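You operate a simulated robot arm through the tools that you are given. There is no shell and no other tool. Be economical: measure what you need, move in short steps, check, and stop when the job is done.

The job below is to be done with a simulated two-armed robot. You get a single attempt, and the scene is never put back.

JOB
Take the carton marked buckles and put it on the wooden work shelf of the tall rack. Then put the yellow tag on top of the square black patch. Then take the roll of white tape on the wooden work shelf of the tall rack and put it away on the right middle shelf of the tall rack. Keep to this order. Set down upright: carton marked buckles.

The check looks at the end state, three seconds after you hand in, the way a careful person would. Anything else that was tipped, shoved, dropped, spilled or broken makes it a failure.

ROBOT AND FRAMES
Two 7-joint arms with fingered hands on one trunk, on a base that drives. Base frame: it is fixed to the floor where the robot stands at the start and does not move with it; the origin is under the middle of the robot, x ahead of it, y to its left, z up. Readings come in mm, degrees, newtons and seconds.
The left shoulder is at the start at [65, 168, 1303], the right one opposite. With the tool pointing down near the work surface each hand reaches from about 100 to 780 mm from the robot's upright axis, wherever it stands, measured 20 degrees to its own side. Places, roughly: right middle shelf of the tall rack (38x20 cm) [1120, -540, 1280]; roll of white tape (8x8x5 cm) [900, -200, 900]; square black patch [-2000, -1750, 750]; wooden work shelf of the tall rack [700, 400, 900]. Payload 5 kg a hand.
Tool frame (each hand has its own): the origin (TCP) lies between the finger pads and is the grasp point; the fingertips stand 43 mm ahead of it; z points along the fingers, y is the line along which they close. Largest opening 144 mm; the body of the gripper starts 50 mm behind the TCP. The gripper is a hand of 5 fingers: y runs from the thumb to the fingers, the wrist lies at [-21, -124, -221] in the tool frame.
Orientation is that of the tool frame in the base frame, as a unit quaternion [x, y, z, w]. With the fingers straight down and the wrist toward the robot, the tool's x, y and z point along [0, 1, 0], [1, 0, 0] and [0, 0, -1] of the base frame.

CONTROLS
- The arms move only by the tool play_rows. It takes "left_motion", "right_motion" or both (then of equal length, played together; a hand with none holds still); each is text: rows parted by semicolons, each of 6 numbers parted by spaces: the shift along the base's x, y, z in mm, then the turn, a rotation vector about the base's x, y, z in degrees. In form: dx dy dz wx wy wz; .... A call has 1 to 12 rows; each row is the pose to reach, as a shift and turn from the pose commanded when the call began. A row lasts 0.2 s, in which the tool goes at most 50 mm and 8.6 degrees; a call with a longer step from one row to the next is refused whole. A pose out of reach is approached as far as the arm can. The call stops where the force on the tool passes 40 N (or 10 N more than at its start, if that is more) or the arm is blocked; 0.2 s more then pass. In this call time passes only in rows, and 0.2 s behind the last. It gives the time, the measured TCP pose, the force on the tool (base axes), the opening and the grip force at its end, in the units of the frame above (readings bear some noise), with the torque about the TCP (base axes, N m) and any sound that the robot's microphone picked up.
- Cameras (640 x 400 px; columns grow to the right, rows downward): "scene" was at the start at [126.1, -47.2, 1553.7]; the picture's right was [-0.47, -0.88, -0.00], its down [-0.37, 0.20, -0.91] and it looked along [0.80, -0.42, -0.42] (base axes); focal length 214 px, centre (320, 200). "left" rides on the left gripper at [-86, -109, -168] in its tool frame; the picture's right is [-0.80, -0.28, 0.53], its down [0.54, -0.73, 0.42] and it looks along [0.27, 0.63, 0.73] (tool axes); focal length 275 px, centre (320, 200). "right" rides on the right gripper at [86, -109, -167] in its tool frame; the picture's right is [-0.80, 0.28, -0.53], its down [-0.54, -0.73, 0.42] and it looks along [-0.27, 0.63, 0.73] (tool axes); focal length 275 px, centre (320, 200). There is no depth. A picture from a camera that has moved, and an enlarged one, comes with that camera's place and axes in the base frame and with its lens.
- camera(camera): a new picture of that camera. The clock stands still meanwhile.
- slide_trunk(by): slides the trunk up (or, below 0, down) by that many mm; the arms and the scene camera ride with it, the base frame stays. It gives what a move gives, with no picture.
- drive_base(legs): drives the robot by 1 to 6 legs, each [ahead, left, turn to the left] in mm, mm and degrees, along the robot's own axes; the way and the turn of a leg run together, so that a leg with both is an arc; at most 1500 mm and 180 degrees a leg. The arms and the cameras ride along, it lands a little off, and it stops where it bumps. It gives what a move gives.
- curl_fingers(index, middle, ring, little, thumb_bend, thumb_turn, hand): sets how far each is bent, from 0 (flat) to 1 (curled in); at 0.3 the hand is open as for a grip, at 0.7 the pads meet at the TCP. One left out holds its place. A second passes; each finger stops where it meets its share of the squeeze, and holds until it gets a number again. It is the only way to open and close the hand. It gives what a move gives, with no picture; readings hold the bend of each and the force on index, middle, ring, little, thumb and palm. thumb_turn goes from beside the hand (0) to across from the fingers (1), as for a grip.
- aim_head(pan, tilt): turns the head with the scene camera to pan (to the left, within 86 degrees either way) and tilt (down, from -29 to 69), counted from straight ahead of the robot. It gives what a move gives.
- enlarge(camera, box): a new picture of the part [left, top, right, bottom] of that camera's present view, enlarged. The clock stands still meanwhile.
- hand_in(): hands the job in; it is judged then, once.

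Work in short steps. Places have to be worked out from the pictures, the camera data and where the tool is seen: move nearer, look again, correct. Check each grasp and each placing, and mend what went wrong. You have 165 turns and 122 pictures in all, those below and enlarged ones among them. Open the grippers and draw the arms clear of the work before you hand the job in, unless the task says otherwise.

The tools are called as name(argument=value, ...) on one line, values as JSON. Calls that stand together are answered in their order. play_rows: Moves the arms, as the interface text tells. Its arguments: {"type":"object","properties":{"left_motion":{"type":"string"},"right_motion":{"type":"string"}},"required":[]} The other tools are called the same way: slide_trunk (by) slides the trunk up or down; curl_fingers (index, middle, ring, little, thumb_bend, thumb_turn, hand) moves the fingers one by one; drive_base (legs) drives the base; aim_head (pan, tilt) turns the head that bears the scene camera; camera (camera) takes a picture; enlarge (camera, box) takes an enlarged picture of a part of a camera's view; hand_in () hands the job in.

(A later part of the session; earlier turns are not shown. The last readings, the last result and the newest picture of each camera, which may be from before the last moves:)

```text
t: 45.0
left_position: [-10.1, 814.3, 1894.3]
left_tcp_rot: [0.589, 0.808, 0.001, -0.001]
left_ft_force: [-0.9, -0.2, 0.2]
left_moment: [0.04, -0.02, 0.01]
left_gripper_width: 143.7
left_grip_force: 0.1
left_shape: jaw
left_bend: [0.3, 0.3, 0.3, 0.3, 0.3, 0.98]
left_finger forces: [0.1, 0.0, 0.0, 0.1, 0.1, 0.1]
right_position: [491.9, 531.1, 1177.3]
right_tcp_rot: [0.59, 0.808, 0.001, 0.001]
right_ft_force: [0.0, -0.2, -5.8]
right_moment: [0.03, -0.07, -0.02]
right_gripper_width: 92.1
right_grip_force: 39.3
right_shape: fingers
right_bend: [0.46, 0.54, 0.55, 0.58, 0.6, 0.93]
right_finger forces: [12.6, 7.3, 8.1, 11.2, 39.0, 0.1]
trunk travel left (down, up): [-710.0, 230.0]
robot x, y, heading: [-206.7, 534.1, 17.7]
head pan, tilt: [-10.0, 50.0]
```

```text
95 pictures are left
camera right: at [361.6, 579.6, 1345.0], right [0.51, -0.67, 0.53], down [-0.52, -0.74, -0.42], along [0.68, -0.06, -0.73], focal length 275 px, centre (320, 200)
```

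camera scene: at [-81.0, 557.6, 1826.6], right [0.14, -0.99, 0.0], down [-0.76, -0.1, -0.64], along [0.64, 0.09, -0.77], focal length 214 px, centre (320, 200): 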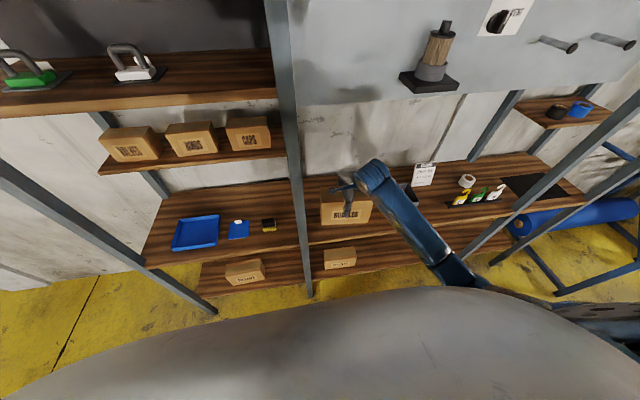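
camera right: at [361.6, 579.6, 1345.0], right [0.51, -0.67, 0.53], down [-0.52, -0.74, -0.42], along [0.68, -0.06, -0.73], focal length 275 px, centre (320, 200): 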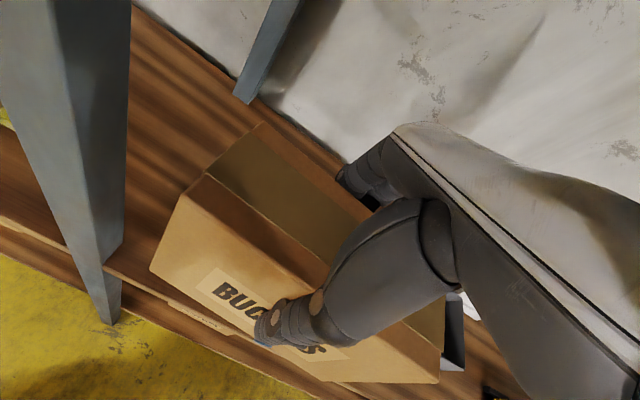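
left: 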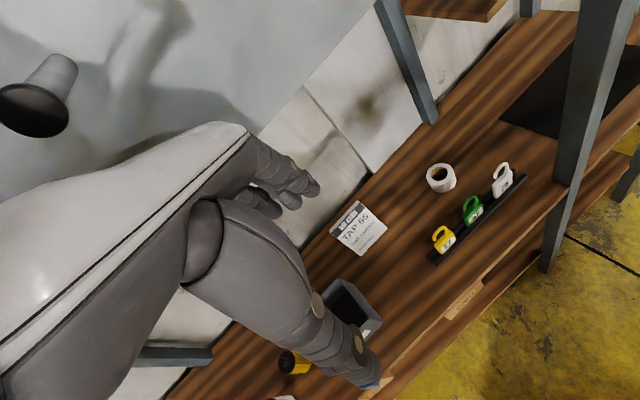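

Carton is just entering, with the post clear on the left. I drive 130 mm further and extend the arm 80 mm forward, over the cans.

drive_base(legs=[[130, 0, 0]])

play_rows(right_motion="19 6 0 0 0 0;38 12 0 0 0 0;57 18 0 0 0 0;76 24 0 0 0 0")

camera(camera="scene")

camera(camera="right")

```text
t: 46.3
left_position: [103.2, 849.2, 1896.1]
left_tcp_rot: [0.591, 0.807, 0.002, 0.001]
left_ft_force: [-1.5, -0.7, -0.1]
left_moment: [0.03, -0.15, 0.05]
left_gripper_width: 144.0
left_grip_force: 0.0
left_shape: jaw
left_bend: [0.3, 0.3, 0.3, 0.3, 0.3, 0.98]
left_finger forces: [0.0, 0.0, 0.1, 0.1, 0.0, 0.0]
right_position: [605.8, 568.4, 1179.5]
right_tcp_rot: [0.59, 0.808, 0.002, 0.002]
right_ft_force: [-1.3, 0.1, -4.4]
right_moment: [-0.02, -0.13, -0.02]
right_gripper_width: 91.9
right_grip_force: 38.9
right_shape: fingers
right_bend: [0.46, 0.54, 0.55, 0.58, 0.6, 0.93]
right_finger forces: [12.5, 7.3, 8.2, 11.2, 39.1, 0.0]
trunk travel left (down, up): [-710.0, 230.0]
robot x, y, heading: [-82.1, 572.3, 17.5]
head pan, tilt: [-10.0, 50.0]
```

```text
t: 47.3
left_position: [117.7, 853.5, 1893.2]
left_tcp_rot: [0.591, 0.807, -0.001, -0.002]
left_ft_force: [1.5, 0.3, 0.1]
left_moment: [-0.02, 0.09, 0.0]
left_gripper_width: 143.9
left_grip_force: 0.0
left_shape: jaw
left_bend: [0.3, 0.3, 0.3, 0.3, 0.3, 0.98]
left_finger forces: [0.1, 0.0, 0.0, 0.0, 0.0, 0.0]
right_position: [691.9, 593.5, 1172.8]
right_tcp_rot: [0.59, 0.807, -0.002, -0.001]
right_ft_force: [0.2, -0.1, -6.7]
right_moment: [-0.03, -0.02, 0.05]
right_gripper_width: 92.1
right_grip_force: 38.9
right_shape: fingers
right_bend: [0.46, 0.54, 0.55, 0.58, 0.6, 0.93]
right_finger forces: [12.8, 7.3, 8.0, 11.0, 38.5, 0.0]
trunk travel left (down, up): [-710.0, 230.0]
robot x, y, heading: [-88.3, 568.4, 17.6]
head pan, tilt: [-10.0, 50.0]
```

```text
94 pictures are left
camera scene: at [46.2, 598.6, 1825.8], right [0.13, -0.99, 0.0], down [-0.76, -0.1, -0.64], along [0.63, 0.09, -0.77], focal length 214 px, centre (320, 200)
```

scene: 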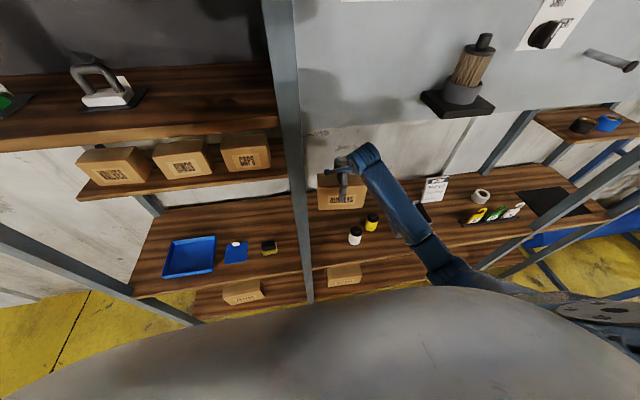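

```text
93 pictures are left
camera right: at [562.4, 641.2, 1341.9], right [0.51, -0.67, 0.53], down [-0.53, -0.74, -0.42], along [0.68, -0.07, -0.73], focal length 275 px, centre (320, 200)
```

right: 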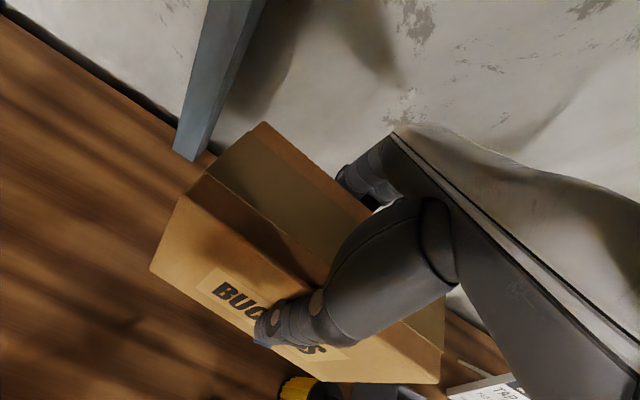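

Carton is centred at rf≈838, rl≈358, behind the cans. I lower with the trunk most of the way.

slide_trunk(by=-130)

camera(camera="right")

enlarge(camera="scene", box=[260, 100, 460, 260])

```text
t: 48.9
left_position: [111.1, 851.3, 1764.7]
left_tcp_rot: [0.59, 0.808, 0.001, -0.001]
left_ft_force: [-0.3, 0.3, 0.5]
left_moment: [0.04, -0.03, 0.02]
left_gripper_width: 143.6
left_grip_force: 0.1
left_shape: jaw
left_bend: [0.3, 0.3, 0.3, 0.3, 0.3, 0.98]
left_finger forces: [0.0, 0.1, 0.0, 0.1, 0.0, 0.0]
right_position: [687.6, 591.9, 1045.7]
right_tcp_rot: [0.59, 0.807, 0.0, 0.0]
right_ft_force: [-0.3, -0.1, -5.8]
right_moment: [-0.01, -0.04, 0.0]
right_gripper_width: 92.0
right_grip_force: 38.7
right_shape: fingers
right_bend: [0.46, 0.54, 0.55, 0.58, 0.6, 0.93]
right_finger forces: [12.7, 7.2, 8.0, 10.9, 38.6, 0.0]
trunk travel left (down, up): [-580.0, 360.0]
robot x, y, heading: [-85.3, 572.6, 17.4]
head pan, tilt: [-10.0, 50.0]
```

```text
92 pictures are left
camera right: at [558.1, 639.9, 1214.3], right [0.51, -0.67, 0.53], down [-0.53, -0.74, -0.42], along [0.68, -0.06, -0.73], focal length 275 px, centre (320, 200)
```

right: 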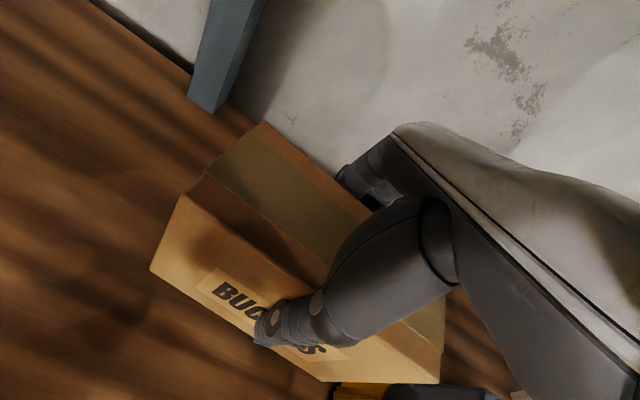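

```text
2.50 times, centred on (360, 180) of scene
camera zoom: at [40.5, 596.7, 1696.4], right [0.13, -0.99, 0.0], down [-0.76, -0.1, -0.64], along [0.64, 0.09, -0.77], focal length 536 px, centre (220, 250)
```

zoom: 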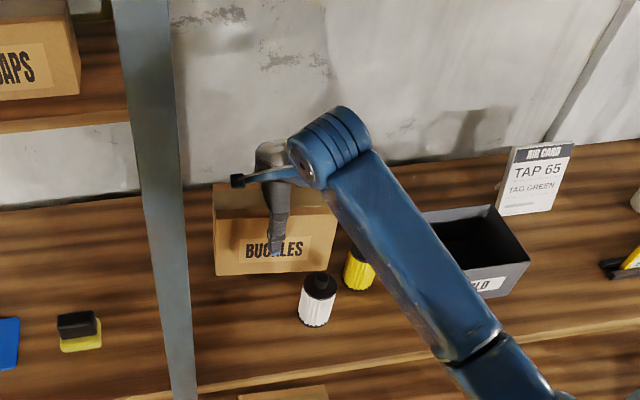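

The yellow can is near the carton's right front corner, so I shift 30 mm left and a little back, then lower gently until it touches.

play_rows(right_motion="0 16 0 0 0 0;0 32 0 0 0 0;0 32 -10 0 0 0;0 32 -16 0 0 0;0 32 -20 0 0 0;0 32 -24 0 0 0;0 32 -27 0 0 0")

enlarge(camera="scene", box=[260, 100, 460, 260])

```text
t: 50.5
left_position: [112.7, 852.2, 1765.5]
left_tcp_rot: [0.591, 0.807, 0.0, -0.001]
left_ft_force: [0.4, 0.8, 0.2]
left_moment: [0.01, 0.01, -0.01]
left_gripper_width: 143.7
left_grip_force: 0.0
left_shape: jaw
left_bend: [0.3, 0.3, 0.3, 0.3, 0.3, 0.98]
left_finger forces: [0.0, 0.0, 0.0, 0.1, 0.0, 0.2]
right_position: [686.5, 622.7, 1018.8]
right_tcp_rot: [0.59, 0.807, -0.001, 0.0]
right_ft_force: [0.1, -0.4, -5.3]
right_moment: [0.01, -0.07, -0.03]
right_gripper_width: 92.2
right_grip_force: 38.5
right_shape: fingers
right_bend: [0.46, 0.54, 0.55, 0.58, 0.6, 0.93]
right_finger forces: [12.8, 7.3, 7.9, 10.8, 38.4, 0.0]
trunk travel left (down, up): [-580.0, 360.0]
robot x, y, heading: [-88.4, 571.9, 17.7]
head pan, tilt: [-10.0, 50.0]
```

```text
2.50 times, centred on (360, 180) of scene
camera zoom: at [41.4, 596.7, 1696.2], right [0.13, -0.99, 0.0], down [-0.76, -0.1, -0.64], along [0.64, 0.09, -0.77], focal length 536 px, centre (220, 250)
```

zoom: 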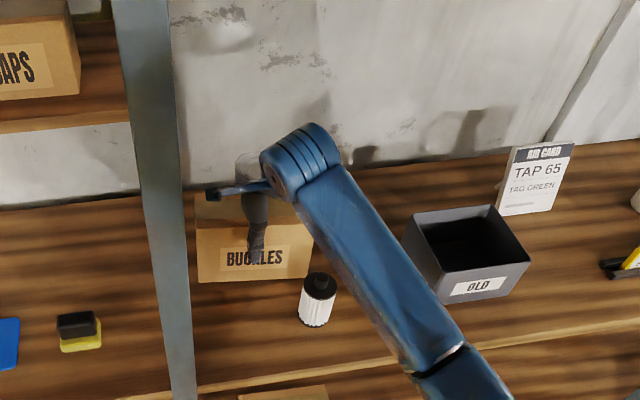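

No contact yet at 1019. I continue down slowly.

play_rows(right_motion="0 0 -3 0 0 0;0 0 -6 0 0 0;0 0 -9 0 0 0;0 0 -12 0 0 0;0 0 -15 0 0 0;0 0 -18 0 0 0;0 0 -20 0 0 0")

```text
t: 51.6
left_position: [108.1, 852.3, 1765.5]
left_tcp_rot: [0.59, 0.807, 0.001, -0.001]
left_ft_force: [0.6, 0.4, 0.8]
left_moment: [-0.01, 0.06, -0.01]
left_gripper_width: 143.8
left_grip_force: 0.0
left_shape: jaw
left_bend: [0.3, 0.3, 0.3, 0.3, 0.3, 0.98]
left_finger forces: [0.0, 0.0, 0.0, 0.0, 0.0, 0.1]
right_position: [687.1, 624.7, 1015.7]
right_tcp_rot: [0.59, 0.808, 0.007, 0.004]
right_ft_force: [-11.6, -3.7, 26.6]
right_moment: [-0.78, 0.17, -0.18]
right_gripper_width: 92.0
right_grip_force: 38.0
right_shape: fingers
right_bend: [0.47, 0.54, 0.56, 0.59, 0.61, 0.93]
right_finger forces: [9.3, 6.1, 6.8, 8.7, 44.2, 0.1]
trunk travel left (down, up): [-580.0, 360.0]
robot x, y, heading: [-86.8, 570.7, 17.8]
head pan, tilt: [-10.0, 50.0]
stopped in row 5 (right hand): the force on the tool passed its limit at 42 N (the readings are from after the stop); the commanded pose is now the measured one
```

Contact with the shelf (27 N up). I relieve by 3 mm and open partly.

play_rows(right_motion="0 0 2 0 0 0")

curl_fingers(hand="right", index=0.35, middle=0.35, ring=0.35, little=0.35, thumb_bend=0.42)

camera(camera="right")

```text
t: 52.0
left_position: [108.3, 851.6, 1764.3]
left_tcp_rot: [0.59, 0.807, 0.0, 0.002]
left_ft_force: [-0.2, 0.4, 0.1]
left_moment: [-0.02, 0.0, 0.0]
left_gripper_width: 144.1
left_grip_force: 0.1
left_shape: jaw
left_bend: [0.3, 0.3, 0.3, 0.3, 0.3, 0.98]
left_finger forces: [0.0, 0.0, 0.0, 0.0, 0.0, 0.0]
right_position: [689.1, 623.8, 1015.8]
right_tcp_rot: [0.591, 0.807, 0.005, 0.005]
right_ft_force: [-7.3, 0.0, 22.7]
right_moment: [-0.59, -0.37, 0.0]
right_gripper_width: 92.2
right_grip_force: 38.7
right_shape: fingers
right_bend: [0.47, 0.54, 0.56, 0.59, 0.61, 0.93]
right_finger forces: [10.7, 7.1, 7.9, 9.7, 42.4, 0.0]
trunk travel left (down, up): [-580.0, 360.0]
robot x, y, heading: [-85.2, 567.7, 17.8]
head pan, tilt: [-10.0, 50.0]
```

```text
t: 53.0
left_position: [112.2, 852.7, 1763.7]
left_tcp_rot: [0.591, 0.807, 0.0, 0.0]
left_ft_force: [0.7, 0.5, 0.1]
left_moment: [0.02, 0.0, 0.04]
left_gripper_width: 144.1
left_grip_force: 0.1
left_shape: jaw
left_bend: [0.3, 0.3, 0.3, 0.3, 0.3, 0.98]
left_finger forces: [0.0, 0.0, 0.0, 0.1, 0.0, 0.0]
right_position: [689.7, 624.5, 1012.5]
right_tcp_rot: [0.59, 0.807, 0.003, 0.002]
right_ft_force: [-2.3, -0.9, 0.2]
right_moment: [0.02, -0.02, -0.02]
right_gripper_width: 122.3
right_grip_force: 2.3
right_shape: fingers
right_bend: [0.35, 0.35, 0.35, 0.35, 0.41, 0.97]
right_finger forces: [0.9, 0.0, 0.0, 0.0, 3.4, 0.0]
trunk travel left (down, up): [-580.0, 360.0]
robot x, y, heading: [-83.1, 569.5, 17.7]
head pan, tilt: [-10.0, 50.0]
```

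```text
89 pictures are left
camera right: at [558.6, 671.7, 1179.8], right [0.51, -0.67, 0.54], down [-0.52, -0.74, -0.43], along [0.68, -0.06, -0.73], focal length 275 px, centre (320, 200)
```

right: 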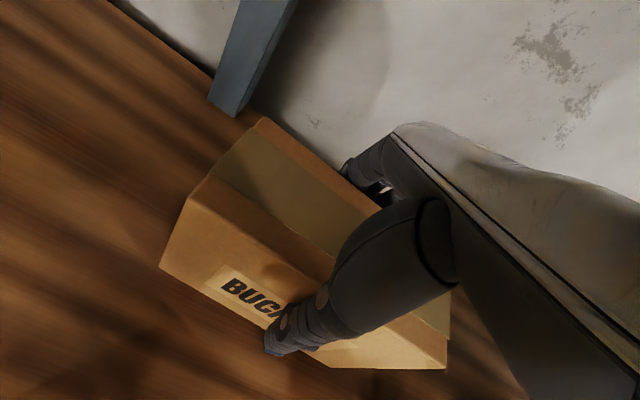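

Still light touch at thumb and index; I open fully and rise.

curl_fingers(hand="right", index=0.28, middle=0.3, ring=0.3, little=0.3, thumb_bend=0.3)

play_rows(right_motion="0 0 15 0 0 0;0 0 30 0 0 0;0 0 50 0 0 0")

camera(camera="right")

```text
t: 54.0
left_position: [112.1, 851.4, 1765.1]
left_tcp_rot: [0.59, 0.807, 0.0, -0.002]
left_ft_force: [0.7, -0.6, -0.3]
left_moment: [-0.02, 0.03, 0.0]
left_gripper_width: 143.8
left_grip_force: 0.1
left_shape: jaw
left_bend: [0.3, 0.3, 0.3, 0.3, 0.3, 0.98]
left_finger forces: [0.0, 0.1, 0.0, 0.0, 0.0, 0.1]
right_position: [689.7, 623.9, 1012.7]
right_tcp_rot: [0.59, 0.808, 0.003, 0.001]
right_ft_force: [0.1, 0.2, -0.7]
right_moment: [-0.02, -0.03, 0.01]
right_gripper_width: 153.5
right_grip_force: 0.0
right_shape: fingers
right_bend: [0.28, 0.3, 0.3, 0.3, 0.3, 0.97]
right_finger forces: [0.1, 0.0, 0.0, 0.1, 0.1, 0.0]
trunk travel left (down, up): [-580.0, 360.0]
robot x, y, heading: [-90.2, 572.1, 17.8]
head pan, tilt: [-10.0, 50.0]
```

```text
t: 54.8
left_position: [111.6, 852.5, 1764.3]
left_tcp_rot: [0.591, 0.807, 0.001, -0.001]
left_ft_force: [0.3, 0.0, 0.2]
left_moment: [0.03, -0.01, 0.03]
left_gripper_width: 144.0
left_grip_force: 0.2
left_shape: jaw
left_bend: [0.3, 0.3, 0.3, 0.3, 0.3, 0.98]
left_finger forces: [0.0, 0.0, 0.1, 0.0, 0.1, 0.1]
right_position: [689.2, 624.4, 1062.0]
right_tcp_rot: [0.59, 0.808, 0.004, 0.002]
right_ft_force: [-0.3, 0.2, -0.5]
right_moment: [0.02, -0.02, 0.0]
right_gripper_width: 153.9
right_grip_force: 0.2
right_shape: fingers
right_bend: [0.28, 0.3, 0.3, 0.3, 0.3, 0.97]
right_finger forces: [0.0, 0.0, 0.0, 0.0, 0.0, 0.0]
trunk travel left (down, up): [-580.0, 360.0]
robot x, y, heading: [-85.3, 571.2, 17.5]
head pan, tilt: [-10.0, 50.0]
```

```text
88 pictures are left
camera right: at [558.2, 672.3, 1230.6], right [0.51, -0.67, 0.54], down [-0.52, -0.74, -0.43], along [0.68, -0.06, -0.73], focal length 275 px, centre (320, 200)
```

right: 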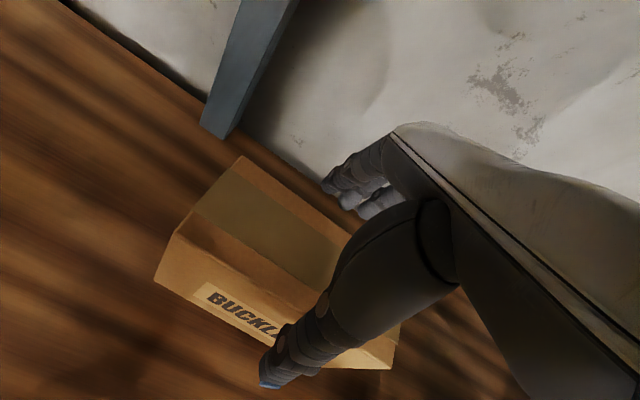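

Clean release. I raise the trunk 120 mm, then back out and look.

slide_trunk(by=150)

drive_base(legs=[[-420, 0, 0]])

aim_head(pan=-25, tilt=45)

camera(camera="scene")

```text
t: 56.5
left_position: [111.4, 851.6, 1914.6]
left_tcp_rot: [0.591, 0.807, 0.0, 0.0]
left_ft_force: [-0.9, -0.6, -0.5]
left_moment: [0.0, 0.02, -0.02]
left_gripper_width: 143.8
left_grip_force: 0.0
left_shape: jaw
left_bend: [0.3, 0.3, 0.3, 0.3, 0.3, 0.98]
left_finger forces: [0.1, 0.0, 0.1, 0.0, 0.0, 0.0]
right_position: [689.7, 625.9, 1213.4]
right_tcp_rot: [0.59, 0.807, 0.004, 0.001]
right_ft_force: [-1.0, 0.4, -0.1]
right_moment: [0.0, 0.0, -0.01]
right_gripper_width: 153.6
right_grip_force: 0.1
right_shape: fingers
right_bend: [0.28, 0.3, 0.3, 0.3, 0.3, 0.97]
right_finger forces: [0.0, 0.0, 0.1, 0.0, 0.0, 0.0]
trunk travel left (down, up): [-730.0, 210.0]
robot x, y, heading: [-82.7, 572.4, 17.9]
head pan, tilt: [-10.0, 50.0]
```

```text
t: 59.1
left_position: [-276.0, 729.5, 1912.6]
left_tcp_rot: [0.587, 0.809, 0.0, -0.001]
left_ft_force: [1.1, 0.1, 0.6]
left_moment: [-0.03, 0.03, 0.0]
left_gripper_width: 143.7
left_grip_force: 0.0
left_shape: jaw
left_bend: [0.3, 0.3, 0.3, 0.3, 0.3, 0.98]
left_finger forces: [0.1, 0.0, 0.1, 0.0, 0.1, 0.0]
right_position: [301.3, 505.0, 1211.7]
right_tcp_rot: [0.587, 0.81, 0.003, 0.0]
right_ft_force: [0.9, 0.1, -0.1]
right_moment: [-0.01, 0.04, 0.01]
right_gripper_width: 153.6
right_grip_force: 0.0
right_shape: fingers
right_bend: [0.28, 0.3, 0.3, 0.3, 0.3, 0.97]
right_finger forces: [0.0, 0.0, 0.1, 0.0, 0.1, 0.0]
trunk travel left (down, up): [-730.0, 210.0]
robot x, y, heading: [-477.6, 443.3, 17.9]
head pan, tilt: [-10.0, 50.0]
```

```text
t: 59.9
left_position: [-278.9, 728.2, 1913.6]
left_tcp_rot: [0.587, 0.81, 0.0, 0.0]
left_ft_force: [0.4, 0.3, 0.2]
left_moment: [-0.01, 0.03, 0.01]
left_gripper_width: 143.9
left_grip_force: 0.1
left_shape: jaw
left_bend: [0.3, 0.3, 0.3, 0.3, 0.3, 0.98]
left_finger forces: [0.0, 0.0, 0.0, 0.0, 0.1, 0.0]
right_position: [300.1, 505.8, 1212.8]
right_tcp_rot: [0.587, 0.809, 0.003, 0.001]
right_ft_force: [-0.6, 0.2, -0.7]
right_moment: [-0.03, 0.02, 0.01]
right_gripper_width: 153.5
right_grip_force: 0.1
right_shape: fingers
right_bend: [0.28, 0.3, 0.3, 0.3, 0.3, 0.97]
right_finger forces: [0.0, 0.0, 0.1, 0.1, 0.0, 0.0]
trunk travel left (down, up): [-730.0, 210.0]
robot x, y, heading: [-472.5, 443.5, 18.1]
head pan, tilt: [-25.0, 45.0]
```

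```text
87 pictures are left
camera scene: at [-344.3, 451.7, 1853.1], right [-0.12, -0.99, 0.0], down [-0.7, 0.08, -0.71], along [0.7, -0.09, -0.71], focal length 214 px, centre (320, 200)
```

scene: 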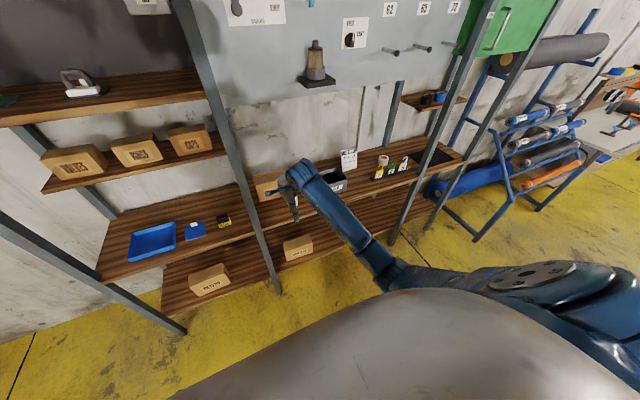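

Carton stands well. The yellow tag sits at about rf 694, rl -319 (z 910–1019), tags spaced ~103 mm. I drive right to bring the right hand in front of it.

drive_base(legs=[[0, -700, -0.5]])

aim_head(pan=0, tilt=50)

camera(camera="scene")

camera(camera="right")

```text
t: 63.6
left_position: [-68.8, 70.4, 1914.9]
left_tcp_rot: [0.596, 0.803, -0.001, 0.0]
left_ft_force: [-0.6, 0.5, 0.2]
left_moment: [-0.05, 0.01, 0.02]
left_gripper_width: 143.9
left_grip_force: 0.1
left_shape: jaw
left_bend: [0.3, 0.3, 0.3, 0.3, 0.3, 0.98]
left_finger forces: [0.0, 0.1, 0.0, 0.0, 0.0, 0.1]
right_position: [505.3, -167.3, 1213.4]
right_tcp_rot: [0.596, 0.803, 0.003, 0.003]
right_ft_force: [-0.1, 0.4, -0.1]
right_moment: [-0.04, -0.05, -0.01]
right_gripper_width: 153.3
right_grip_force: 0.0
right_shape: fingers
right_bend: [0.28, 0.3, 0.3, 0.3, 0.3, 0.97]
right_finger forces: [0.0, 0.0, 0.0, 0.0, 0.0, 0.0]
trunk travel left (down, up): [-730.0, 210.0]
robot x, y, heading: [-267.1, -211.9, 17.0]
head pan, tilt: [-25.0, 45.0]
```

```text
t: 64.5
left_position: [-67.4, 67.7, 1915.4]
left_tcp_rot: [0.596, 0.803, 0.001, -0.001]
left_ft_force: [0.1, -0.3, -0.3]
left_moment: [0.02, 0.0, -0.02]
left_gripper_width: 143.8
left_grip_force: 0.1
left_shape: jaw
left_bend: [0.3, 0.3, 0.3, 0.3, 0.3, 0.98]
left_finger forces: [0.0, 0.0, 0.1, 0.1, 0.1, 0.0]
right_position: [504.8, -168.7, 1212.6]
right_tcp_rot: [0.596, 0.803, 0.004, 0.002]
right_ft_force: [0.0, -0.5, 0.6]
right_moment: [-0.02, 0.0, 0.02]
right_gripper_width: 153.3
right_grip_force: 0.1
right_shape: fingers
right_bend: [0.28, 0.3, 0.3, 0.3, 0.3, 0.97]
right_finger forces: [0.1, 0.0, 0.0, 0.0, 0.0, 0.0]
trunk travel left (down, up): [-730.0, 210.0]
robot x, y, heading: [-267.0, -213.5, 16.9]
head pan, tilt: [0.0, 50.0]
```

```text
86 pictures are left
camera scene: at [-146.1, -174.1, 1846.3], right [0.29, -0.96, 0.0], down [-0.73, -0.22, -0.64], along [0.62, 0.19, -0.77], focal length 214 px, centre (320, 200)
```

scene: 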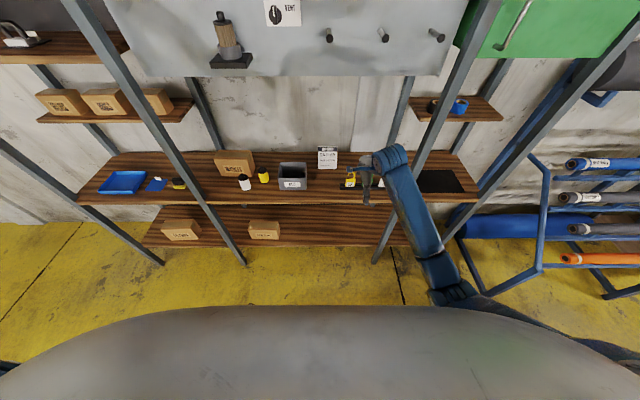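

```text
85 pictures are left
camera right: at [375.4, -119.3, 1380.5], right [0.5, -0.68, 0.54], down [-0.53, -0.73, -0.43], along [0.68, -0.07, -0.73], focal length 275 px, centre (320, 200)
```

right: 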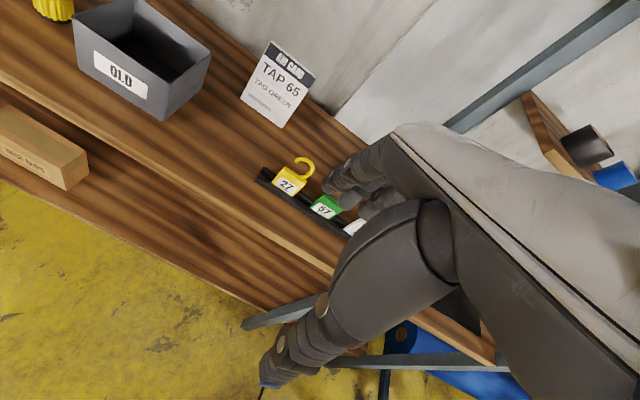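

The path is clear. I drive 200 mm forward and look at the tag with the wrist camera.

drive_base(legs=[[200, 0, 0.5]])

camera(camera="right")

enlarge(camera="scene", box=[290, 120, 490, 260])

```text
t: 66.1
left_position: [113.8, 125.8, 1915.4]
left_tcp_rot: [0.593, 0.805, 0.002, 0.001]
left_ft_force: [-0.1, -0.3, 0.4]
left_moment: [0.01, -0.11, 0.01]
left_gripper_width: 144.0
left_grip_force: 0.1
left_shape: jaw
left_bend: [0.3, 0.3, 0.3, 0.3, 0.3, 0.98]
left_finger forces: [0.0, 0.1, 0.0, 0.0, 0.0, 0.0]
right_position: [691.6, -104.8, 1216.5]
right_tcp_rot: [0.593, 0.805, 0.006, 0.003]
right_ft_force: [0.0, -0.2, 0.0]
right_moment: [0.03, -0.04, 0.0]
right_gripper_width: 153.9
right_grip_force: 0.0
right_shape: fingers
right_bend: [0.28, 0.3, 0.3, 0.3, 0.3, 0.97]
right_finger forces: [0.0, 0.0, 0.1, 0.0, 0.0, 0.0]
trunk travel left (down, up): [-730.0, 210.0]
robot x, y, heading: [-77.6, -152.0, 17.2]
head pan, tilt: [0.0, 50.0]
```

```text
84 pictures are left
camera right: at [560.4, -56.9, 1382.9], right [0.5, -0.68, 0.54], down [-0.53, -0.73, -0.43], along [0.69, -0.07, -0.72], focal length 275 px, centre (320, 200)
```

right: 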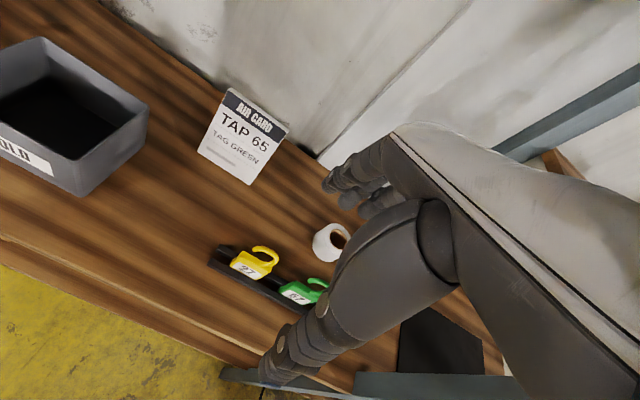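

```text
2.86 times, centred on (390, 190) of scene
camera zoom: at [37.7, -116.4, 1846.9], right [0.3, -0.95, 0.0], down [-0.73, -0.23, -0.65], along [0.62, 0.19, -0.76], focal length 613 px, centre (120, 229)
```

zoom: 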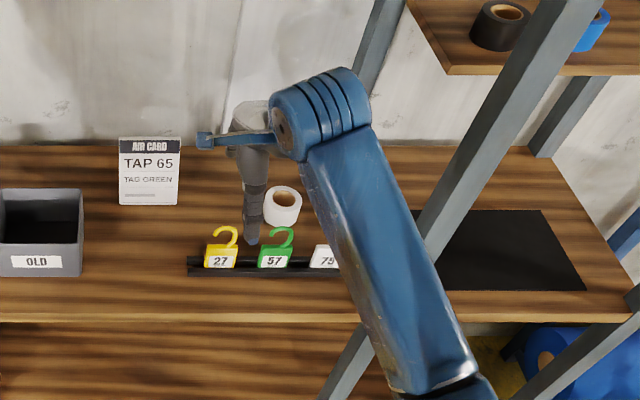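

Tag at ≈(754,-97). I shift the hand above it, lower the trunk 120 mm, and check.

play_rows(right_motion="31 4 0 0 0 0;62 8 0 0 0 0")

slide_trunk(by=-125)

camera(camera="right")

enlarge(camera="scene", box=[310, 110, 450, 230])

```text
t: 66.7
left_position: [118.7, 127.5, 1914.6]
left_tcp_rot: [0.593, 0.805, 0.001, 0.0]
left_ft_force: [-0.8, -0.1, 0.0]
left_moment: [-0.01, 0.02, -0.03]
left_gripper_width: 143.9
left_grip_force: 0.0
left_shape: jaw
left_bend: [0.3, 0.3, 0.3, 0.3, 0.3, 0.98]
left_finger forces: [0.1, 0.1, 0.0, 0.1, 0.0, 0.1]
right_position: [756.6, -94.2, 1212.6]
right_tcp_rot: [0.593, 0.805, 0.004, 0.002]
right_ft_force: [-0.6, 0.1, -1.0]
right_moment: [-0.02, 0.01, 0.02]
right_gripper_width: 153.6
right_grip_force: 0.0
right_shape: fingers
right_bend: [0.28, 0.3, 0.3, 0.3, 0.3, 0.97]
right_finger forces: [0.1, 0.0, 0.0, 0.0, 0.0, 0.0]
trunk travel left (down, up): [-730.0, 210.0]
robot x, y, heading: [-80.1, -153.4, 17.7]
head pan, tilt: [0.0, 50.0]
```

```text
t: 68.2
left_position: [119.0, 126.8, 1789.5]
left_tcp_rot: [0.592, 0.806, 0.001, -0.001]
left_ft_force: [1.0, 0.2, 0.5]
left_moment: [0.04, -0.01, -0.02]
left_gripper_width: 143.9
left_grip_force: 0.0
left_shape: jaw
left_bend: [0.3, 0.3, 0.3, 0.3, 0.3, 0.98]
left_finger forces: [0.1, 0.1, 0.1, 0.0, 0.1, 0.1]
right_position: [755.3, -94.9, 1087.9]
right_tcp_rot: [0.593, 0.805, 0.004, 0.002]
right_ft_force: [0.3, 0.7, 1.1]
right_moment: [0.01, -0.06, 0.03]
right_gripper_width: 154.2
right_grip_force: 0.0
right_shape: fingers
right_bend: [0.28, 0.3, 0.3, 0.3, 0.3, 0.97]
right_finger forces: [0.0, 0.1, 0.1, 0.0, 0.0, 0.0]
trunk travel left (down, up): [-605.0, 335.0]
robot x, y, heading: [-79.9, -150.1, 17.3]
head pan, tilt: [0.0, 50.0]
```

```text
82 pictures are left
camera right: at [624.3, -46.6, 1255.2], right [0.5, -0.68, 0.54], down [-0.53, -0.73, -0.43], along [0.68, -0.07, -0.73], focal length 275 px, centre (320, 200)
```

right: 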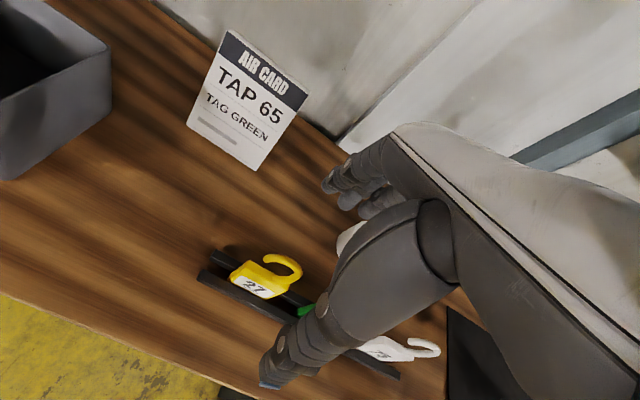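

```text
3.33 times, centred on (380, 170) of scene
camera zoom: at [43.2, -114.4, 1721.5], right [0.3, -0.95, 0.0], down [-0.73, -0.23, -0.64], along [0.61, 0.19, -0.77], focal length 715 px, centre (120, 300)
```

zoom: 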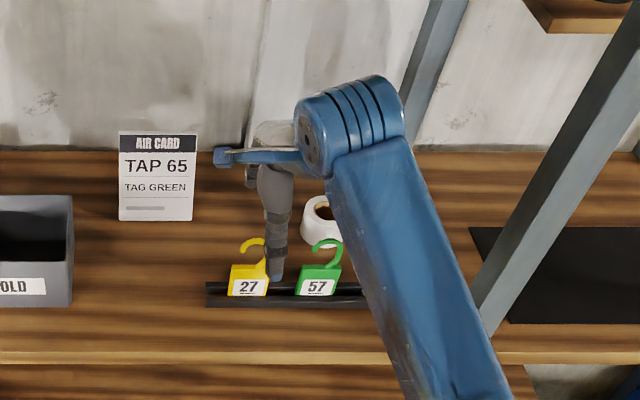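

The tag is directly under the TCP (752,-95). I descend to z≈978.

play_rows(right_motion="-2 0 -25 0 0 0;-2 0 -50 0 0 0;-2 0 -75 0 0 0;-2 0 -95 0 0 0;-2 0 -110 0 0 0")

camera(camera="right")

enlarge(camera="scene", box=[310, 130, 430, 230])

```text
t: 69.5
left_position: [118.3, 127.9, 1789.7]
left_tcp_rot: [0.593, 0.806, 0.001, -0.001]
left_ft_force: [0.3, -0.3, -0.3]
left_moment: [-0.01, 0.03, -0.02]
left_gripper_width: 144.0
left_grip_force: 0.0
left_shape: jaw
left_bend: [0.3, 0.3, 0.3, 0.3, 0.3, 0.98]
left_finger forces: [0.0, 0.0, 0.0, 0.0, 0.0, 0.0]
right_position: [752.8, -95.8, 976.6]
right_tcp_rot: [0.593, 0.805, 0.004, 0.002]
right_ft_force: [0.7, 0.6, -0.1]
right_moment: [0.01, -0.03, 0.0]
right_gripper_width: 153.8
right_grip_force: 0.1
right_shape: fingers
right_bend: [0.28, 0.3, 0.3, 0.3, 0.3, 0.97]
right_finger forces: [0.0, 0.0, 0.0, 0.0, 0.0, 0.1]
trunk travel left (down, up): [-605.0, 335.0]
robot x, y, heading: [-76.6, -151.1, 17.0]
head pan, tilt: [0.0, 50.0]
```

```text
80 pictures are left
camera right: at [622.0, -47.4, 1144.3], right [0.5, -0.68, 0.54], down [-0.53, -0.73, -0.43], along [0.68, -0.07, -0.73], focal length 275 px, centre (320, 200)
```

right: 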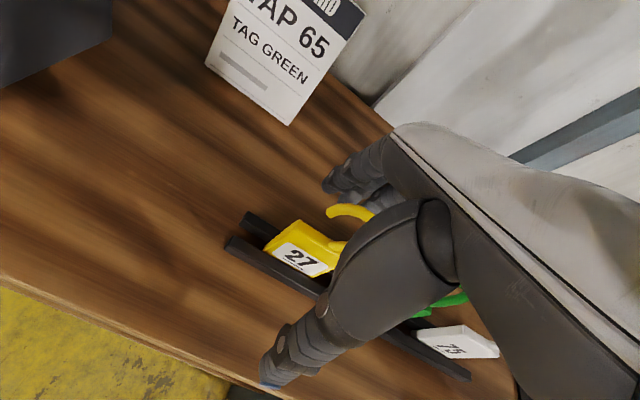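

```text
4.00 times, centred on (370, 180) of scene
camera zoom: at [43.7, -114.2, 1721.4], right [0.3, -0.95, 0.0], down [-0.73, -0.23, -0.64], along [0.61, 0.19, -0.77], focal length 858 px, centre (120, 280)
```

zoom: 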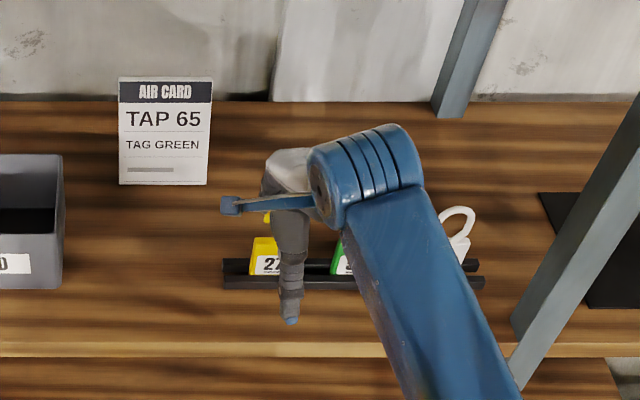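

Plate top is ~980 and the thumb is ~12 mm right of the tag centre. I shift left 12 mm and down 6 mm, then close.

play_rows(right_motion="-4 11 0 0 0 0;-4 11 -6 0 0 0")

curl_fingers(hand="right", index=0.5, middle=0.5, ring=0.5, little=0.5, thumb_bend=0.55)

camera(camera="right")

enlarge(camera="scene", box=[310, 130, 430, 230])

```text
t: 70.0
left_position: [119.2, 127.1, 1791.5]
left_tcp_rot: [0.593, 0.805, 0.002, 0.0]
left_ft_force: [0.6, -0.6, -0.1]
left_moment: [0.03, -0.01, 0.01]
left_gripper_width: 144.0
left_grip_force: 0.2
left_shape: jaw
left_bend: [0.3, 0.3, 0.3, 0.3, 0.3, 0.98]
left_finger forces: [0.1, 0.0, 0.1, 0.0, 0.0, 0.0]
right_position: [748.6, -83.4, 972.1]
right_tcp_rot: [0.593, 0.805, 0.004, 0.002]
right_ft_force: [0.3, 0.4, 0.9]
right_moment: [-0.02, -0.01, 0.0]
right_gripper_width: 153.9
right_grip_force: 0.1
right_shape: fingers
right_bend: [0.28, 0.3, 0.3, 0.3, 0.3, 0.97]
right_finger forces: [0.0, 0.0, 0.1, 0.0, 0.1, 0.1]
trunk travel left (down, up): [-605.0, 335.0]
robot x, y, heading: [-79.9, -154.9, 17.2]
head pan, tilt: [0.0, 50.0]
```

```text
t: 71.0
left_position: [120.7, 126.8, 1789.3]
left_tcp_rot: [0.592, 0.806, 0.001, 0.0]
left_ft_force: [0.5, -0.3, -0.7]
left_moment: [0.0, 0.02, 0.0]
left_gripper_width: 143.9
left_grip_force: 0.0
left_shape: jaw
left_bend: [0.3, 0.3, 0.3, 0.3, 0.3, 0.98]
left_finger forces: [0.0, 0.1, 0.0, 0.0, 0.0, 0.0]
right_position: [749.3, -84.2, 972.6]
right_tcp_rot: [0.592, 0.806, 0.004, 0.002]
right_ft_force: [0.5, 0.7, 0.3]
right_moment: [-0.02, -0.02, 0.0]
right_gripper_width: 70.2
right_grip_force: 0.0
right_shape: fingers
right_bend: [0.5, 0.5, 0.5, 0.5, 0.55, 0.97]
right_finger forces: [0.1, 0.1, 0.0, 0.0, 0.0, 0.0]
trunk travel left (down, up): [-605.0, 335.0]
robot x, y, heading: [-75.1, -152.9, 17.4]
head pan, tilt: [0.0, 50.0]
```

```text
78 pictures are left
camera right: at [617.9, -35.9, 1139.6], right [0.5, -0.68, 0.54], down [-0.53, -0.73, -0.43], along [0.68, -0.07, -0.73], focal length 275 px, centre (320, 200)
```

right: 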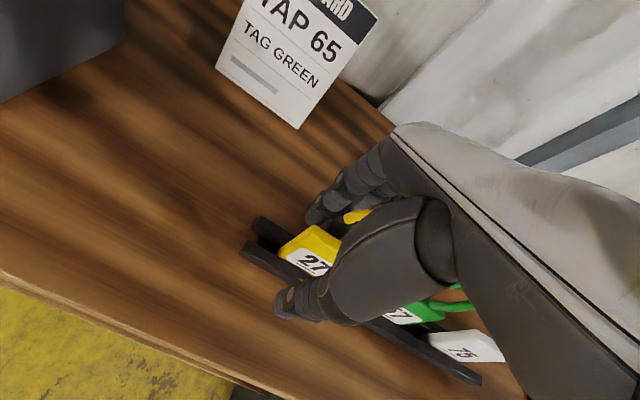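

```text
4.00 times, centred on (370, 180) of scene
camera zoom: at [43.7, -114.1, 1721.3], right [0.3, -0.95, 0.0], down [-0.73, -0.23, -0.64], along [0.61, 0.19, -0.77], focal length 858 px, centre (120, 280)
```

zoom: 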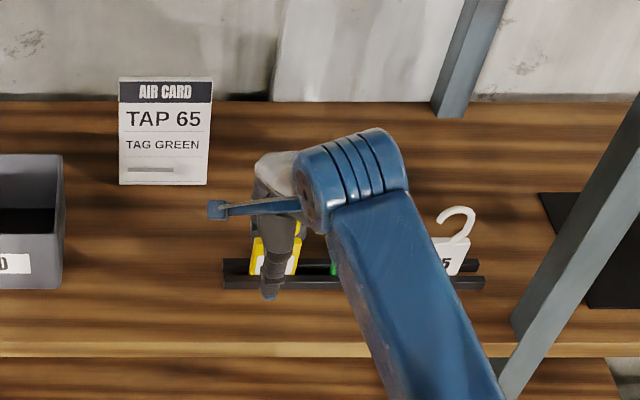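

Thumb is centred on the tag. I close the rest of the way.

curl_fingers(hand="right", index=0.78, middle=0.78, ring=0.78, little=0.6, thumb_bend=0.78)

camera(camera="right")

```text
t: 72.0
left_position: [120.6, 128.7, 1788.6]
left_tcp_rot: [0.593, 0.805, 0.0, -0.001]
left_ft_force: [-0.5, -1.1, -0.2]
left_moment: [-0.02, -0.01, -0.01]
left_gripper_width: 144.1
left_grip_force: 0.1
left_shape: jaw
left_bend: [0.3, 0.3, 0.3, 0.3, 0.3, 0.98]
left_finger forces: [0.0, 0.1, 0.0, 0.0, 0.0, 0.0]
right_position: [749.1, -83.5, 971.2]
right_tcp_rot: [0.593, 0.805, 0.005, 0.002]
right_ft_force: [6.3, 2.5, -1.3]
right_moment: [0.12, -0.2, 0.67]
right_gripper_width: 13.7
right_grip_force: 23.4
right_shape: fingers
right_bend: [0.71, 0.67, 0.72, 0.6, 0.71, 0.97]
right_finger forces: [7.9, 7.9, 10.8, 0.1, 20.5, 0.0]
trunk travel left (down, up): [-605.0, 335.0]
robot x, y, heading: [-79.3, -150.3, 17.4]
head pan, tilt: [0.0, 50.0]
```

```text
76 pictures are left
camera right: at [618.7, -35.5, 1139.3], right [0.5, -0.68, 0.54], down [-0.53, -0.73, -0.43], along [0.68, -0.07, -0.73], focal length 275 px, centre (320, 200)
```

right: 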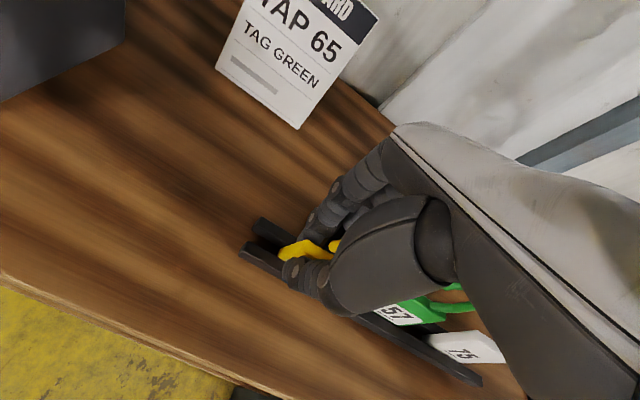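

Gripped with 23 N on a ~14 mm plate. I lift straight up.

play_rows(right_motion="0 0 8 0 0 0;0 0 16 0 0 0;0 0 30 0 0 0;0 0 50 0 0 0;0 0 75 0 0 0;0 0 100 0 0 0")

camera(camera="right")

enlarge(camera="scene", box=[310, 110, 450, 230])

```text
t: 73.5
left_position: [119.4, 128.1, 1789.7]
left_tcp_rot: [0.593, 0.805, 0.001, 0.001]
left_ft_force: [0.5, 0.0, 0.0]
left_moment: [0.01, 0.03, -0.04]
left_gripper_width: 143.9
left_grip_force: 0.0
left_shape: jaw
left_bend: [0.3, 0.3, 0.3, 0.3, 0.3, 0.98]
left_finger forces: [0.0, 0.0, 0.0, 0.0, 0.0, 0.0]
right_position: [748.5, -82.2, 1071.5]
right_tcp_rot: [0.593, 0.805, 0.004, 0.003]
right_ft_force: [-0.1, 0.7, -0.1]
right_moment: [0.0, -0.03, 0.0]
right_gripper_width: 12.8
right_grip_force: 17.0
right_shape: fingers
right_bend: [0.71, 0.72, 0.73, 0.6, 0.72, 0.95]
right_finger forces: [13.4, 3.6, 0.1, 0.0, 17.0, 0.0]
trunk travel left (down, up): [-605.0, 335.0]
robot x, y, heading: [-78.1, -153.7, 17.2]
head pan, tilt: [0.0, 50.0]
```

```text
75 pictures are left
camera right: at [618.0, -33.5, 1238.7], right [0.5, -0.68, 0.54], down [-0.53, -0.73, -0.43], along [0.68, -0.07, -0.73], focal length 275 px, centre (320, 200)
```

right: 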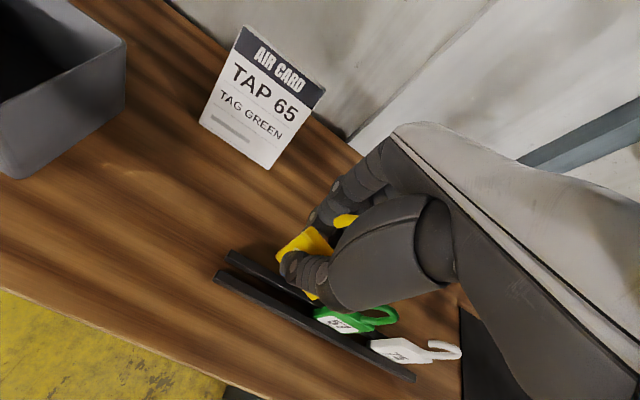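

```text
3.33 times, centred on (380, 170) of scene
camera zoom: at [43.3, -113.8, 1721.3], right [0.3, -0.95, 0.0], down [-0.73, -0.23, -0.64], along [0.61, 0.19, -0.77], focal length 715 px, centre (120, 300)
```

zoom: 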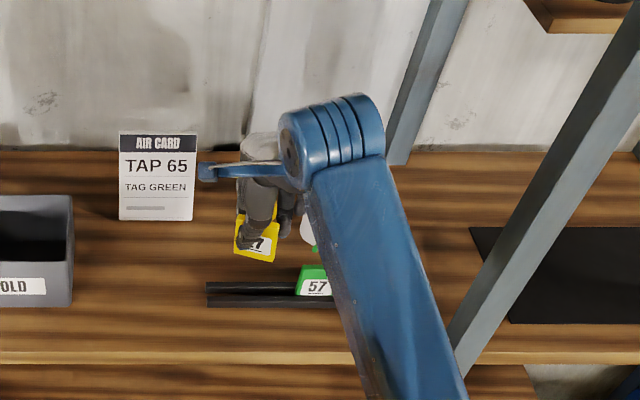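

Tag is out of the rail; the others are undisturbed. I raise a little, back out, and turn toward the black patch behind.

slide_trunk(by=60)

drive_base(legs=[[-500, 0, 0]])

aim_head(pan=-86, tilt=25)

camera(camera="scene")

```text
t: 74.5
left_position: [120.7, 127.4, 1849.8]
left_tcp_rot: [0.593, 0.806, 0.0, -0.001]
left_ft_force: [-1.0, -0.3, -0.7]
left_moment: [0.0, 0.01, 0.02]
left_gripper_width: 143.7
left_grip_force: 0.1
left_shape: jaw
left_bend: [0.3, 0.3, 0.3, 0.3, 0.3, 0.98]
left_finger forces: [0.1, 0.0, 0.1, 0.0, 0.1, 0.1]
right_position: [750.2, -82.0, 1130.9]
right_tcp_rot: [0.592, 0.806, 0.003, 0.002]
right_ft_force: [0.5, 0.6, -0.4]
right_moment: [-0.01, -0.04, -0.01]
right_gripper_width: 13.0
right_grip_force: 17.1
right_shape: fingers
right_bend: [0.71, 0.72, 0.73, 0.6, 0.72, 0.95]
right_finger forces: [13.3, 3.7, 0.1, 0.1, 17.1, 0.1]
trunk travel left (down, up): [-665.0, 275.0]
robot x, y, heading: [-82.0, -148.7, 17.1]
head pan, tilt: [0.0, 50.0]
```

```text
t: 77.4
left_position: [-346.4, -18.7, 1849.0]
left_tcp_rot: [0.595, 0.803, -0.001, -0.002]
left_ft_force: [1.3, -0.3, -0.2]
left_moment: [-0.03, 0.05, -0.05]
left_gripper_width: 143.9
left_grip_force: 0.1
left_shape: jaw
left_bend: [0.3, 0.3, 0.3, 0.3, 0.3, 0.98]
left_finger forces: [0.1, 0.0, 0.1, 0.0, 0.1, 0.1]
right_position: [280.3, -230.9, 1130.1]
right_tcp_rot: [0.595, 0.804, 0.004, 0.002]
right_ft_force: [0.4, 1.1, -0.3]
right_moment: [0.0, 0.04, 0.02]
right_gripper_width: 13.2
right_grip_force: 16.8
right_shape: fingers
right_bend: [0.71, 0.72, 0.73, 0.6, 0.72, 0.95]
right_finger forces: [13.3, 3.6, 0.1, 0.1, 17.1, 0.0]
trunk travel left (down, up): [-665.0, 275.0]
robot x, y, heading: [-550.1, -297.4, 17.1]
head pan, tilt: [0.0, 50.0]
```

```text
t: 79.0
left_position: [-351.6, -18.7, 1849.9]
left_tcp_rot: [0.595, 0.804, 0.0, 0.0]
left_ft_force: [0.6, 0.1, 0.0]
left_moment: [0.0, -0.04, -0.01]
left_gripper_width: 144.0
left_grip_force: 0.2
left_shape: jaw
left_bend: [0.3, 0.3, 0.3, 0.3, 0.3, 0.98]
left_finger forces: [0.0, 0.0, 0.0, 0.0, 0.1, 0.0]
right_position: [278.2, -232.3, 1132.4]
right_tcp_rot: [0.595, 0.804, 0.004, 0.002]
right_ft_force: [-0.4, 0.0, -0.4]
right_moment: [-0.04, 0.02, -0.03]
right_gripper_width: 12.8
right_grip_force: 17.3
right_shape: fingers
right_bend: [0.71, 0.72, 0.73, 0.6, 0.72, 0.95]
right_finger forces: [13.3, 3.6, 0.1, 0.0, 17.2, 0.1]
trunk travel left (down, up): [-665.0, 275.0]
robot x, y, heading: [-548.3, -295.9, 17.0]
head pan, tilt: [-85.9, 25.0]
```

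```text
73 pictures are left
camera scene: at [-467.8, -368.8, 1818.8], right [-0.93, -0.36, 0.0], down [-0.15, 0.39, -0.91], along [0.33, -0.85, -0.42], focal length 214 px, centre (320, 200)
```

scene: 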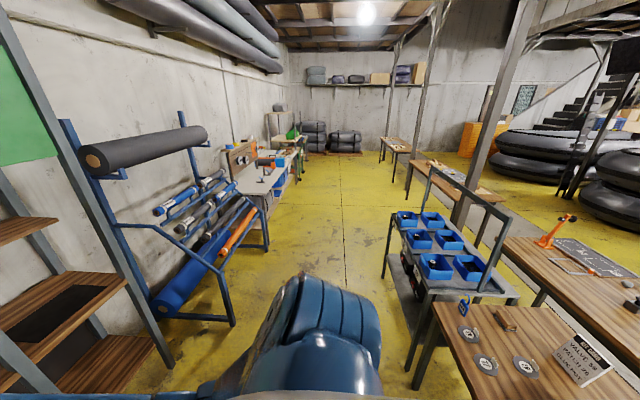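

Tables lie to the rear right. The patch bears about -135°, so I turn right by 152° on the spot and look.

drive_base(legs=[[0, 0, -152]])

aim_head(pan=0, tilt=30)

camera(camera="scene")

```text
t: 85.6
left_position: [-590.3, -638.4, 1849.3]
left_tcp_rot: [0.926, -0.377, 0.001, 0.0]
left_ft_force: [-0.2, 1.1, 0.2]
left_moment: [0.01, 0.02, -0.01]
left_gripper_width: 143.9
left_grip_force: 0.1
left_shape: jaw
left_bend: [0.3, 0.3, 0.3, 0.3, 0.3, 0.98]
left_finger forces: [0.0, 0.0, 0.0, 0.0, 0.1, 0.0]
right_position: [-1243.8, -751.7, 1131.8]
right_tcp_rot: [0.926, -0.378, -0.001, 0.004]
right_ft_force: [0.0, 1.0, -0.9]
right_moment: [-0.01, 0.0, -0.01]
right_gripper_width: 12.3
right_grip_force: 16.1
right_shape: fingers
right_bend: [0.71, 0.72, 0.73, 0.6, 0.72, 0.95]
right_finger forces: [12.8, 3.2, 0.0, 0.1, 16.1, 0.0]
trunk travel left (down, up): [-665.0, 275.0]
robot x, y, heading: [-551.1, -301.7, -134.2]
head pan, tilt: [-85.9, 25.0]
```

```text
t: 87.2
left_position: [-590.4, -637.3, 1849.9]
left_tcp_rot: [0.926, -0.377, 0.002, 0.0]
left_ft_force: [0.3, -0.3, -0.7]
left_moment: [0.0, -0.02, -0.01]
left_gripper_width: 143.7
left_grip_force: 0.1
left_shape: jaw
left_bend: [0.3, 0.3, 0.3, 0.3, 0.3, 0.98]
left_finger forces: [0.1, 0.0, 0.1, 0.0, 0.0, 0.0]
right_position: [-1243.8, -750.2, 1130.7]
right_tcp_rot: [0.926, -0.378, -0.001, 0.005]
right_ft_force: [0.2, 0.5, -0.3]
right_moment: [-0.03, -0.02, -0.02]
right_gripper_width: 12.2
right_grip_force: 16.2
right_shape: fingers
right_bend: [0.71, 0.72, 0.73, 0.6, 0.72, 0.95]
right_finger forces: [12.7, 3.4, 0.1, 0.1, 16.0, 0.0]
trunk travel left (down, up): [-665.0, 275.0]
robot x, y, heading: [-546.2, -298.3, -134.4]
head pan, tilt: [0.0, 30.0]
```

```text
72 pictures are left
camera scene: at [-647.4, -398.1, 1810.8], right [-0.71, 0.7, 0.0], down [0.35, 0.36, -0.87], along [-0.61, -0.62, -0.5], focal length 214 px, centre (320, 200)
```

scene: 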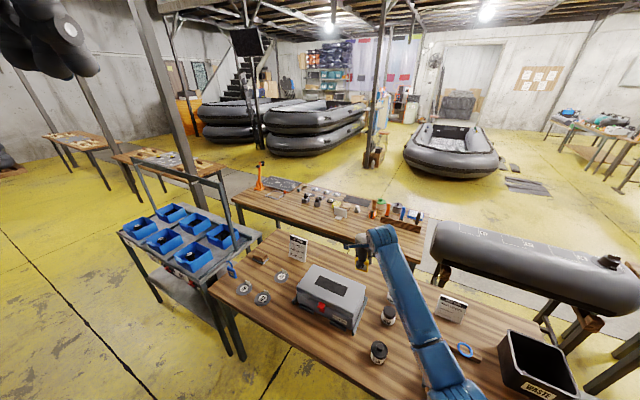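

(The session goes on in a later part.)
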